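You operate a simulated robot arm through the tools that you are given. There is no shell and no other tool. Be economical: measure what you need, move in short steps, check, and stop when the job is done.

The job below is to be done with a simulated robot arm. You get a single attempt, and the scene is never put back.

## Task
Take the red band from the cable bench and put it on the tag there.
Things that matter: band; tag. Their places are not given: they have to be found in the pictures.

Only the result counts: the job must be done as asked and must still hold three seconds after the hand-in. Knocking over, shifting, dropping, spilling or breaking anything else fails it.

## Robot
A 7-joint arm with a two-finger parallel gripper, fixed in place. Base frame: the origin is at the foot of the arm, x ahead of it, y to its left, z up; the work surface is at about z = 780. Readings come in mm, rad, newtons and seconds.
With the tool pointing down near the work surface it reaches from about 300 to 700 mm from the base axis. Its first joint turns from -1.152 to 1.152 rad. Payload 1.57 kg.
The TCP is the grasp point between the finger pads, 30 mm short of the fingertips. In the tool frame z runs along the fingers and y along their closing line. Largest opening 110 mm; finger width 24, thickness 12; the body of the gripper, 48 by 112 mm, starts 78 mm behind the TCP.
Orientation is told as [roll, pitch, yaw] about the base's x, y, z axes, in that order, counted from this pose: with the fingers straight down and closing along the base's y, the tool's x points along the base's -x, its y along +y and its z along -z.

## Interface
- The arm moves only by the tool apply_moves. Its argument "commands" is a list of rows, each a list of 3 entries, a list of its own where there are three numbers: the finger opening in mm, from 0 to 110, then the shift along the base's x, y, z in units of 300 mm (1.0 is 300 mm), then the turn, a rotation vector about the base's x, y, z in units of 90 degrees (1.0 is 90 degrees). In form: [[jaw, [dx, dy, dz], [rx, ry, rz]], ...]. A call has 1 to 12 rows; each row is the pose to reach, as a shift and turn from the pose commanded when the call began. A call with a number of a shift or a turn outside -1 to 1 is refused whole. Each row takes 0.2 s and may step no farther than 50 mm and 0.15 rad from the row before; otherwise, or with a gripper value out of range, the whole call is refused. A pose out of reach is approached as far as the arm can. The call stops where the force on the tool passes 40 N (or 10 N more than at its start, if that is more) or the arm is blocked; 0.2 s more then pass. The fingers move at their own pace (about 108 mm/s each) and stop on an object; they squeeze with about 32 N. The grip force told is the motor's: it shows also when the fingers shut on nothing. Time passes only in rows, and 0.2 s behind the last, so rows that repeat a pose let the fingers close. The reply holds the time, the measured pose of the TCP, the force on the tool along the base axes, the opening and the grip force, in the units named above and with some noise.
- Cameras (640 x 400 px; columns grow to the right, rows downward): "scene" is fixed at [143.9, -373.9, 1397.1]; the picture's right is [0.90, -0.43, 0.00], its down [-0.27, -0.56, -0.78] and it looks along [0.34, 0.71, -0.62] (base axes); focal length 323 px, centre (320, 200). "wrist" rides on the gripper at [-36, 0, -80] in the tool frame; the picture's right is [0.00, -1.00, 0.00], its down [0.97, 0.00, -0.24] and it looks along [0.24, 0.00, 0.97] (tool axes); focal length 218 px, centre (320, 200).
- capture(camera): a new picture of that camera. It takes no simulated time.
- locate(camera, pixels): for up to 12 pixels [column, row] of the newest picture of that camera ("zoom" is the newest enlarged one), the place [x, y, z] in the base frame of the surface seen there, good to about 3 mm, but the place of the scene camera against the robot may be out by one fixed shift of up to 12 mm in any direction. It takes no simulated time.
- inspect(camera, box): a new picture of the part [left, top, right, bottom] of that camera's present view, enlarged. It takes no simulated time.
- hand_in(): hands the job in; it is judged then, once.

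Go step by step. Measure first, check grasps and placings, and put right what went wrong. The budget is 60 turns and 20 pictures, counting those below and the enlarged ones. Unless the task says otherwise, let go and move clear before handing in, and close with one line.

The tools are called after "Request:" as a command line: name --argument value ..., lists and objects as JSON in quotes. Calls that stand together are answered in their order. apply_moves: Moves the arm, as the interface text tells. Its arguments: {"type":"object","properties":{"commands":{"type":"array"}},"required":["commands"]} The other tools are called the same way: capture (camera) takes a picture; locate (camera, pixels) gives the place of the surface under pixels of a picture; inspect (camera, box) takes an enlarged picture of a part of a camera's view; hand_in () hands the job in.

At the start:

```text
time: 0.0
tool_pos: [409.7, 34.7, 1080.5]
orientation: [-0.001, -0.001, -0.001]
wrist_force: [-1.1, 0.5, 0.0]
grip_width: 109.9
grip_force: 0.0
```

scene: 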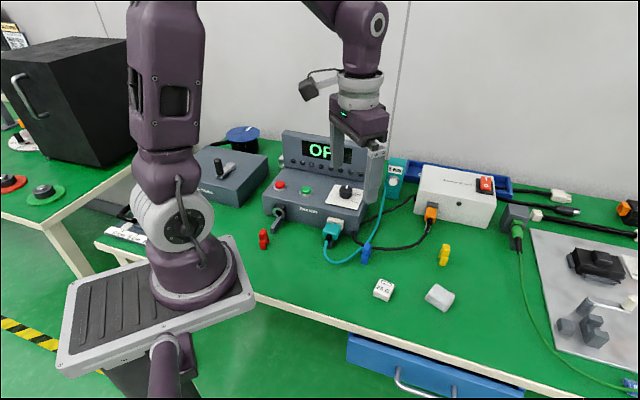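
wrist: 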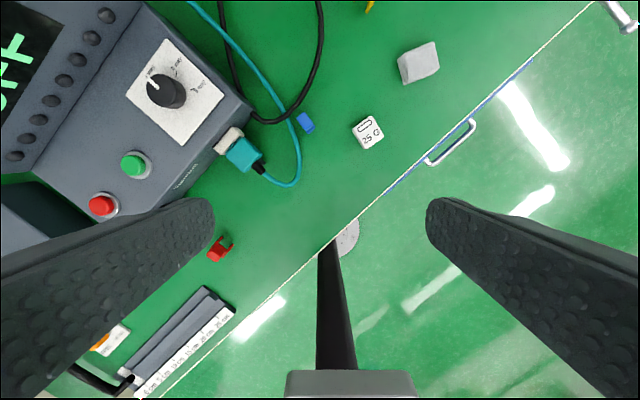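

The red item is near scene (263,240) and wrist (218,249). Tag candidates are the teal one at scene (396,170) and the white block at (383,289), so I'll enlarge both areas.

Request:
inspect --camera "scene" --box '[240, 140, 480, 310]'

Request:
inspect --camera "wrist" --box '[60, 180, 300, 400]'

Request:
inspect --camera "wrist" --box '[200, 20, 460, 200]'

```text
2.35 times, centred on (360, 225) of scene
```

zoom: 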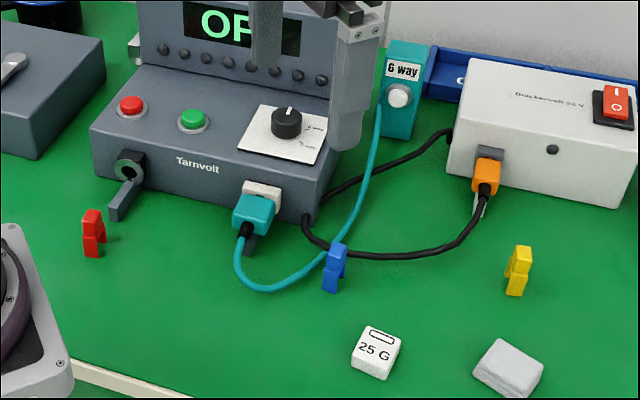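

```text
1.82 times, centred on (180, 290) of wrist
```

zoom: 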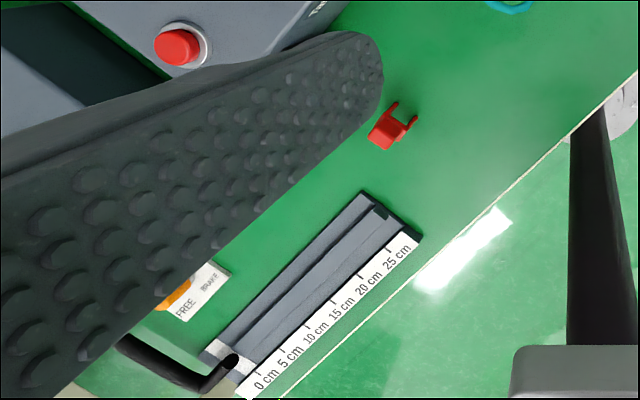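

```text
2.22 times, centred on (330, 110) of wrist
```

zoom: 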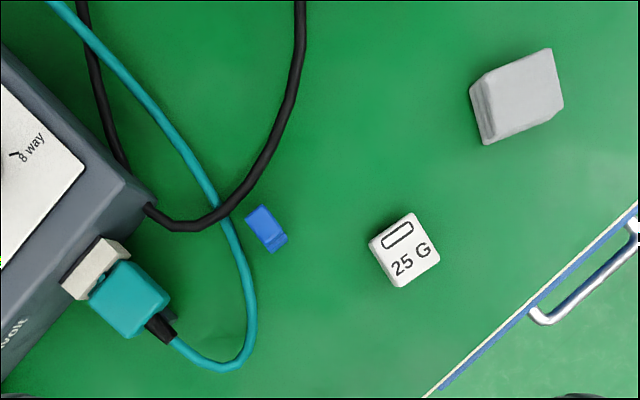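

The red piece looks like a small clip with two prongs. The white "25 G" block with an outlined place looks like the tag, so I'll enlarge more and measure.

Request:
inspect --camera "scene" --box '[350, 260, 470, 330]'

Request:
locate --camera "scene" --pixels '[[263, 233], [264, 245], [384, 287], [377, 287], [390, 288], [440, 295], [396, 170], [444, 250], [366, 250]]'

Request:
locate --camera "wrist" --pixels '[[213, 252], [222, 248], [227, 238], [365, 128], [372, 140], [369, 132], [420, 60], [306, 122], [240, 255]]'

Request:
inspect --camera "scene" --box '[245, 220, 285, 255]'

```text
5.33 times, centred on (410, 295) of scene
```

zoom: 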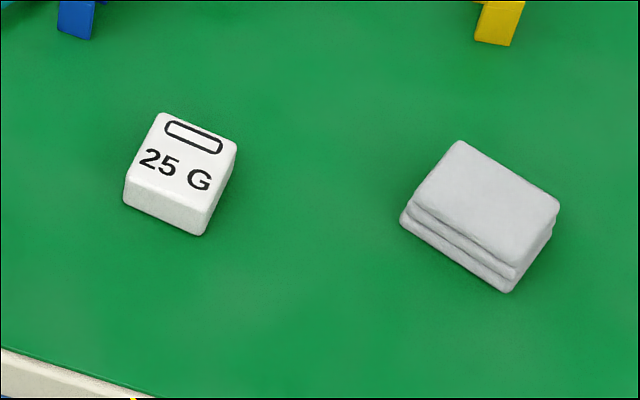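

```text
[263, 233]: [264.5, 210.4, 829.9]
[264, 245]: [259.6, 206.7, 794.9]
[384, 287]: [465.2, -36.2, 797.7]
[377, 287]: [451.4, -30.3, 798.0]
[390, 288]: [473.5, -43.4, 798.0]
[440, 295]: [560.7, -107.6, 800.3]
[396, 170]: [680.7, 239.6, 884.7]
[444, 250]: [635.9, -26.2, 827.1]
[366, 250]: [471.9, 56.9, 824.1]
```

```text
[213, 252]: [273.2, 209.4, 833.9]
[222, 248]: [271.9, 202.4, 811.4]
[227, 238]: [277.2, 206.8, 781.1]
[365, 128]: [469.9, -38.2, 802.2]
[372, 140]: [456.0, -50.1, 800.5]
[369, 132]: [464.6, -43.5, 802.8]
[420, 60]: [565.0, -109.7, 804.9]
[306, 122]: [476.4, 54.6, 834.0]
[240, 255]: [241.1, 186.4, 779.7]
```

```text
11.43 times, centred on (265, 238) of scene
```

zoom: 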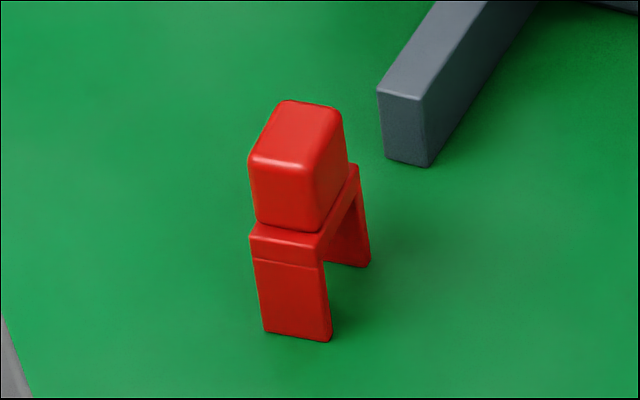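

The band is a small red bridge with a head block, standing near (263,208). Before settling on the "25 G" block I'll check the rest of the bench for any other tag.

Request:
inspect --camera "scene" --box '[460, 170, 640, 370]'

Request:
inspect --camera "scene" --box '[310, 180, 460, 275]'

```text
2.00 times, centred on (550, 270) of scene
```

zoom: 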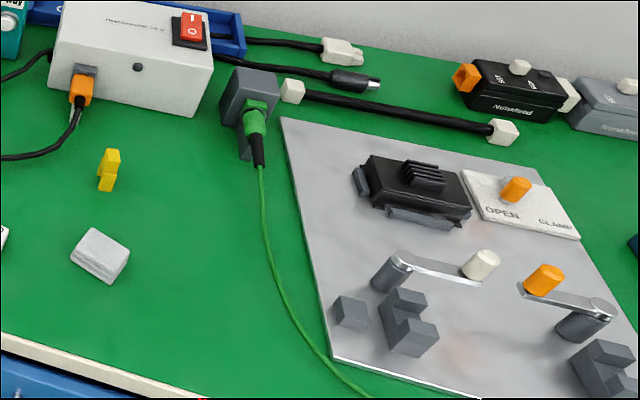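

```text
4.21 times, centred on (385, 228) of scene
```

zoom: 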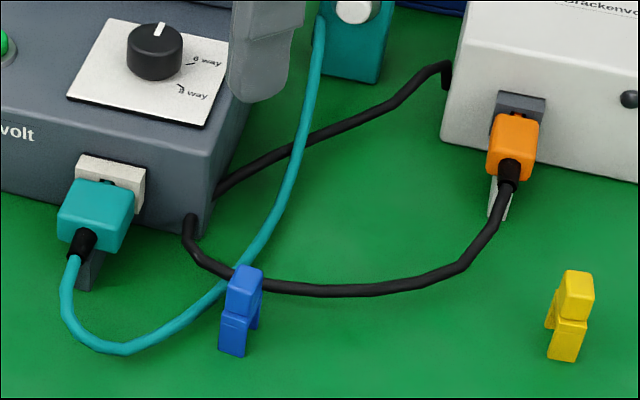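

The "25 G" white block at wrist (369,132) is the only loose tag, and the other pieces are plugs and clamps. I'll hover over the red band for a close wrist view.

Request:
apply_moves --commands '[[110, [-0.1, 0.12, 0], [0, 0, 0]], [110, [-0.2, 0.24, 0], [0, 0, 0]], [110, [-0.3, 0.36, 0], [0, 0, 0]], [110, [-0.4, 0.48, 0], [0, 0, 0]], [110, [-0.46, 0.573, -0.05], [0, 0, 0]], [110, [-0.46, 0.573, -0.2], [0, 0, 0]], [110, [-0.46, 0.573, -0.35], [0, 0, 0]], [110, [-0.46, 0.573, -0.5], [0, 0, 0]], [110, [-0.46, 0.573, -0.5], [0, 0, 0]]]'

Request:
capture --camera "wrist"

```text
time: 2.0
tool_pos: [272.5, 206.0, 928.2]
orientation: [0.001, 0.001, -0.003]
wrist_force: [0.2, 0.0, 0.3]
grip_width: 109.9
grip_force: 0.1
```

```text
10 pictures are left
```

wrist: 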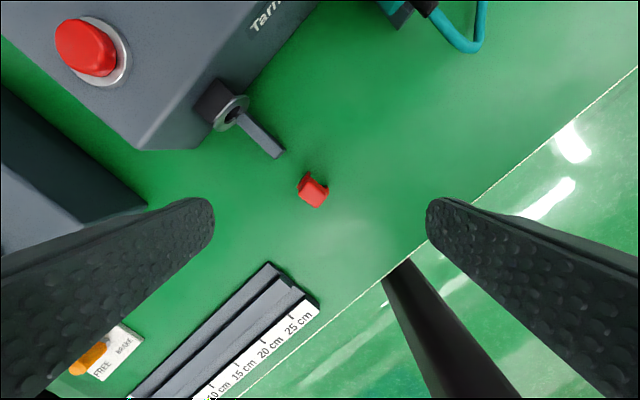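

Request:
inspect --camera "wrist" --box '[280, 160, 344, 220]'

```text
6.67 times, centred on (312, 190) of wrist
```

zoom: 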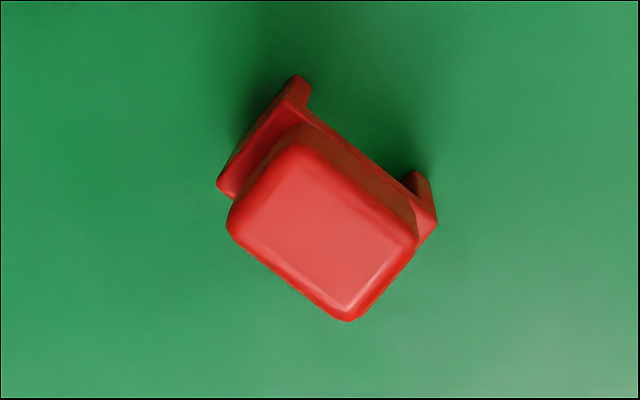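

The head block is centred at about zoom (322,230), with its long edge running along (120,95) px. I'll locate its corners.

Request:
locate --camera "zoom" --pixels '[[322, 230], [295, 150], [402, 232], [350, 305], [242, 220], [290, 85], [425, 180], [430, 220], [225, 185], [265, 140]]'

```text
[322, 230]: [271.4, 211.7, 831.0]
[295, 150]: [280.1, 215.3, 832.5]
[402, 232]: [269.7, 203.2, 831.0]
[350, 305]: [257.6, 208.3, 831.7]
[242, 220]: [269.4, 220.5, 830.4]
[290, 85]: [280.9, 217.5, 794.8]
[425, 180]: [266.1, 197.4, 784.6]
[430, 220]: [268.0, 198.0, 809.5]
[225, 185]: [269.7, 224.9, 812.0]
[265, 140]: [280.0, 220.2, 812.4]
```

The head centre is about (269.4, 212.2) with its top at z 831, and its short side lies along yaw +0.9 rad. I'll turn, narrow the opening and descend partway.

Request:
apply_moves --commands '[[100, [-0.009, 0.02, 0], [0, 0, 0.083]], [90, [-0.009, 0.02, 0], [0, 0, 0.166]], [80, [-0.009, 0.02, 0], [0, 0, 0.249]], [70, [-0.009, 0.02, 0], [0, 0, 0.332]], [60, [-0.009, 0.02, 0], [0, 0, 0.415]], [60, [-0.009, 0.02, 0], [0, 0, 0.498]], [60, [-0.009, 0.02, 0], [0, 0, 0.573]], [60, [-0.009, 0.02, -0.08], [0, 0, 0.573]], [60, [-0.009, 0.02, -0.16], [0, 0, 0.573]], [60, [-0.009, 0.02, -0.16], [0, 0, 0.573]]]'

Request:
capture --camera "wrist"

```text
time: 4.2
tool_pos: [270.3, 212.2, 880.9]
orientation: [-0.001, -0.002, 0.902]
wrist_force: [-0.2, -0.4, -0.1]
grip_width: 60.1
grip_force: 0.1
```

```text
8 pictures are left
```

wrist: 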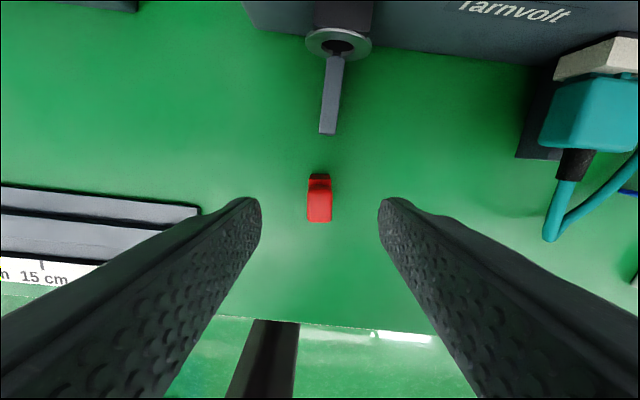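

The band is centred between the fingers at (319,206) and square to them, so I'll descend to z≈826 and close.

Request:
apply_moves --commands '[[60, [0, 0, -0.09], [0, 0, 0]], [60, [0, 0, -0.18], [0, 0, 0]], [60, [0, 0, -0.18], [0, 0, 0]], [30, [0, 0, -0.18], [0, 0, 0]], [0, [0, 0, -0.18], [0, 0, 0]], [0, [0, 0, -0.18], [0, 0, 0]], [0, [0, 0, -0.18], [0, 0, 0]]]'

```text
time: 5.8
tool_pos: [268.0, 213.3, 827.2]
orientation: [0.0, 0.001, 0.899]
wrist_force: [0.1, 0.0, 0.8]
grip_width: 15.4
grip_force: 31.2
```

The grip holds at 15.4 mm wide with 31 N. I'll lift and carry it above the tag while turning back.

Request:
apply_moves --commands '[[0, [0, 0, 0.05], [0, 0, 0]], [0, [0, 0, 0.2], [0, 0, 0]], [0, [0, 0, 0.35], [0, 0, 0]], [0, [0.081, -0.106, 0.4], [0, 0, -0.09]], [0, [0.162, -0.212, 0.4], [0, 0, -0.18]], [0, [0.243, -0.318, 0.4], [0, 0, -0.27]], [0, [0.325, -0.424, 0.4], [0, 0, -0.36]], [0, [0.406, -0.53, 0.4], [0, 0, -0.45]], [0, [0.487, -0.636, 0.4], [0, 0, -0.54]], [0, [0.568, -0.742, 0.4], [0, 0, -0.63]], [0, [0.65, -0.847, 0.4], [0, 0, -0.72]], [0, [0.65, -0.847, 0.4], [0, 0, -0.81]]]'

Request:
capture --camera "wrist"

```text
time: 8.4
tool_pos: [464.2, -41.4, 947.3]
orientation: [-0.001, 0.0, -0.375]
wrist_force: [0.5, 0.0, 0.0]
grip_width: 15.7
grip_force: 31.2
```

```text
7 pictures are left
```

wrist: 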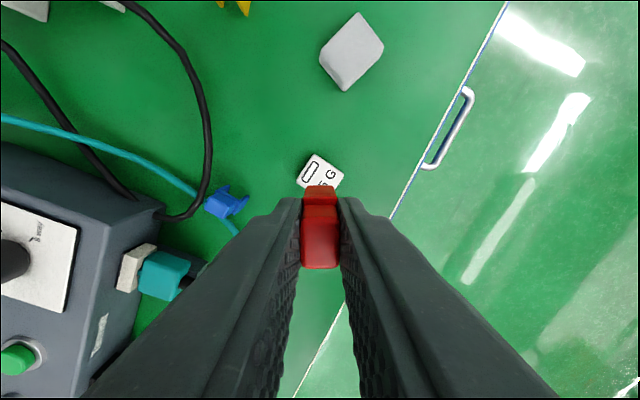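

The band is held straight and the tag is visible at (320,172), partly behind it. I'll finish turning to about -0.97 rad and look closer.

Request:
apply_moves --commands '[[0, [0, 0, 0], [0, 0, -0.09]], [0, [0, 0, 0], [0, 0, -0.18]], [0, [0, 0, 0], [0, 0, -0.27]], [0, [0, 0, 0], [0, 0, -0.36]], [0, [0, 0, 0], [0, 0, -0.38]]]'

Request:
inspect --camera "wrist" --box '[270, 120, 366, 210]'

```text
time: 9.6
tool_pos: [464.4, -41.8, 948.5]
orientation: [0.0, 0.001, -0.972]
wrist_force: [0.5, -0.1, 0.2]
grip_width: 15.4
grip_force: 31.0
```

```text
4.44 times, centred on (318, 165) of wrist
```

zoom: 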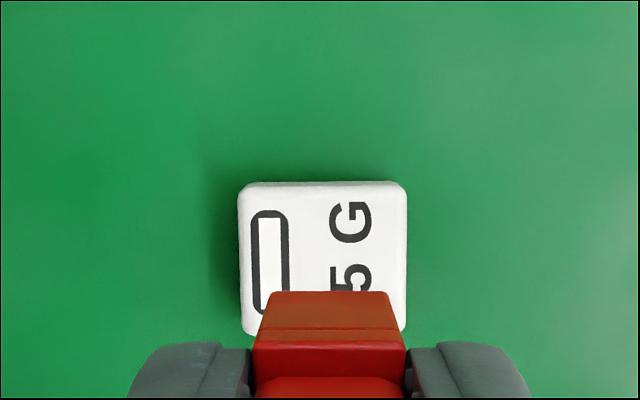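

The tag is now square to the gripper, with its edges at zoom columns 240–406 and rows 182–335. I'll measure its edges.

Request:
locate --camera "zoom" --pixels '[[250, 195], [398, 195], [246, 325], [402, 322], [269, 262], [320, 200], [320, 270], [396, 260], [330, 330], [320, 292]]'

```text
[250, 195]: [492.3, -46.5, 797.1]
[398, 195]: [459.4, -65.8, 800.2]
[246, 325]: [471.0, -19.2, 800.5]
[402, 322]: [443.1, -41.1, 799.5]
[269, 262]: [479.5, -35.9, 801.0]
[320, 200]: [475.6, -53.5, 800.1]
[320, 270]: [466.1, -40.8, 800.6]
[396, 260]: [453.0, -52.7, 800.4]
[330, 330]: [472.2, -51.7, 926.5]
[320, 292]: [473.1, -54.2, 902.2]
```

The tag centre is about (466.7, -43), with its top at z 800.5, so the band should touch at TCP z≈847.7. I'll lower to just above contact.

Request:
apply_moves --commands '[[0, [0.01, -0.008, 0], [0, 0, 0]], [0, [0.01, -0.008, -0.12], [0, 0, 0]], [0, [0.01, -0.008, -0.24], [0, 0, 0]], [0, [0.01, -0.008, -0.32], [0, 0, 0]], [0, [0.01, -0.008, -0.32], [0, 0, 0]]]'

Request:
inspect --camera "scene" --box '[345, 240, 425, 310]'

```text
time: 10.8
tool_pos: [468.0, -45.4, 851.5]
orientation: [-0.002, 0.0, -0.97]
wrist_force: [0.6, 0.6, -0.4]
grip_width: 15.3
grip_force: 31.4
```

```text
5.71 times, centred on (385, 275) of scene
```

zoom: 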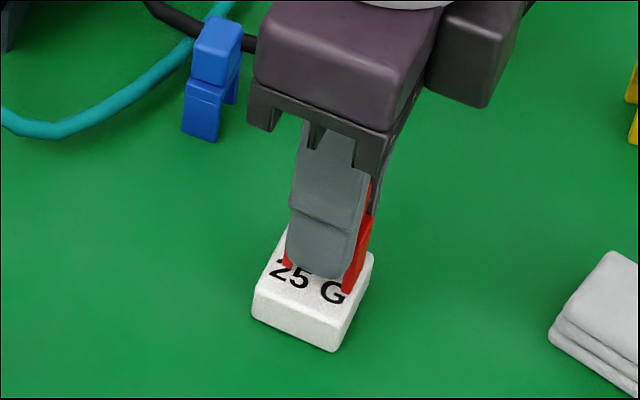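

The band hovers about 3 mm above the tag, roughly centred, with its legs near zoom (287,262) and (350,290). I'll creep down to contact.

Request:
apply_moves --commands '[[0, [0, 0, -0.004], [0, 0, 0]], [0, [0, 0, -0.008], [0, 0, 0]], [0, [0, 0, -0.01], [0, 0, 0]], [0, [0, 0, -0.01], [0, 0, 0]]]'

```text
time: 11.8
tool_pos: [467.7, -44.4, 847.9]
orientation: [0.001, 0.001, -0.969]
wrist_force: [-0.4, 0.2, -0.2]
grip_width: 15.6
grip_force: 30.9
```

There is no contact force yet at z 847.9, so I'll go down a little more.

Request:
apply_moves --commands '[[0, [0, 0, -0.003], [0, 0, 0]], [0, [0, 0, -0.005], [0, 0, 0]], [0, [0, 0, -0.005], [0, 0, 0]]]'

```text
time: 12.6
tool_pos: [466.9, -44.2, 847.0]
orientation: [0.0, 0.001, -0.969]
wrist_force: [-0.8, 0.1, 3.7]
grip_width: 15.3
grip_force: 31.6
```

A 3.7 N upward force shows the band is touching the tag. I'll open gradually and rise clear.

Request:
apply_moves --commands '[[18, [0, 0, 0], [0, 0, 0]], [24, [0, 0, 0], [0, 0, 0]], [40, [0, 0, 0], [0, 0, 0]], [50, [0, 0, 0], [0, 0, 0]], [50, [0, 0, 0.05], [0, 0, 0]], [50, [0, 0, 0.15], [0, 0, 0]], [50, [0, 0, 0.3], [0, 0, 0]], [50, [0, 0, 0.45], [0, 0, 0]], [50, [0, 0, 0.45], [0, 0, 0]]]'

Request:
inspect --camera "scene" --box '[345, 240, 425, 310]'

Request:
capture --camera "wrist"

```text
time: 14.6
tool_pos: [469.9, -43.8, 982.5]
orientation: [-0.002, -0.001, -0.971]
wrist_force: [-0.6, -0.3, 0.3]
grip_width: 50.0
grip_force: 0.1
```

```text
5.71 times, centred on (385, 275) of scene
```

zoom: 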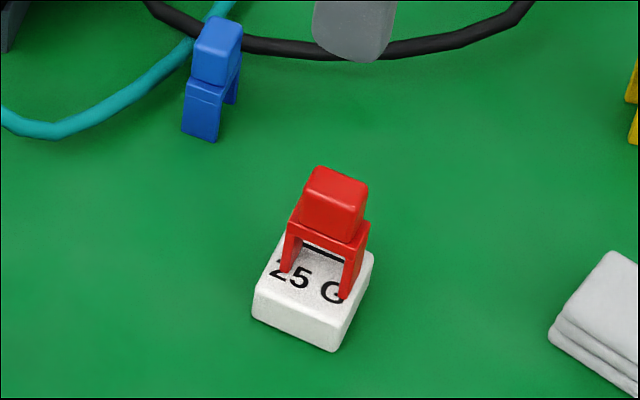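

```text
3 pictures are left
```

wrist: 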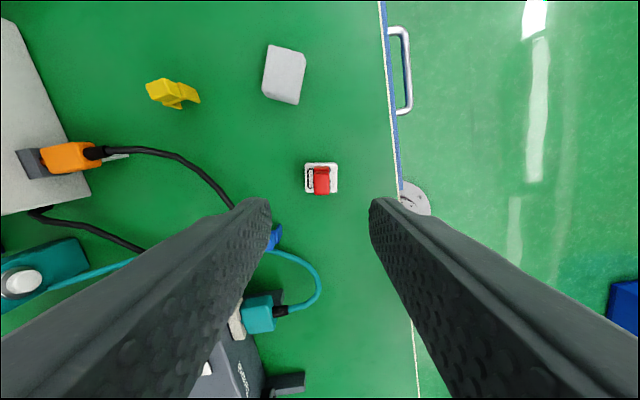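

The band stands upright and centred on the tag at wrist (321,180), nothing else has moved, and the gripper is clear. I'm handing in.

Request:
hand_in

```text
The job is handed in.
```

The red band is standing upright on the "25 G" tag, which I took to be the tag you meant; the gripper let go and moved clear, and the job is handed in.
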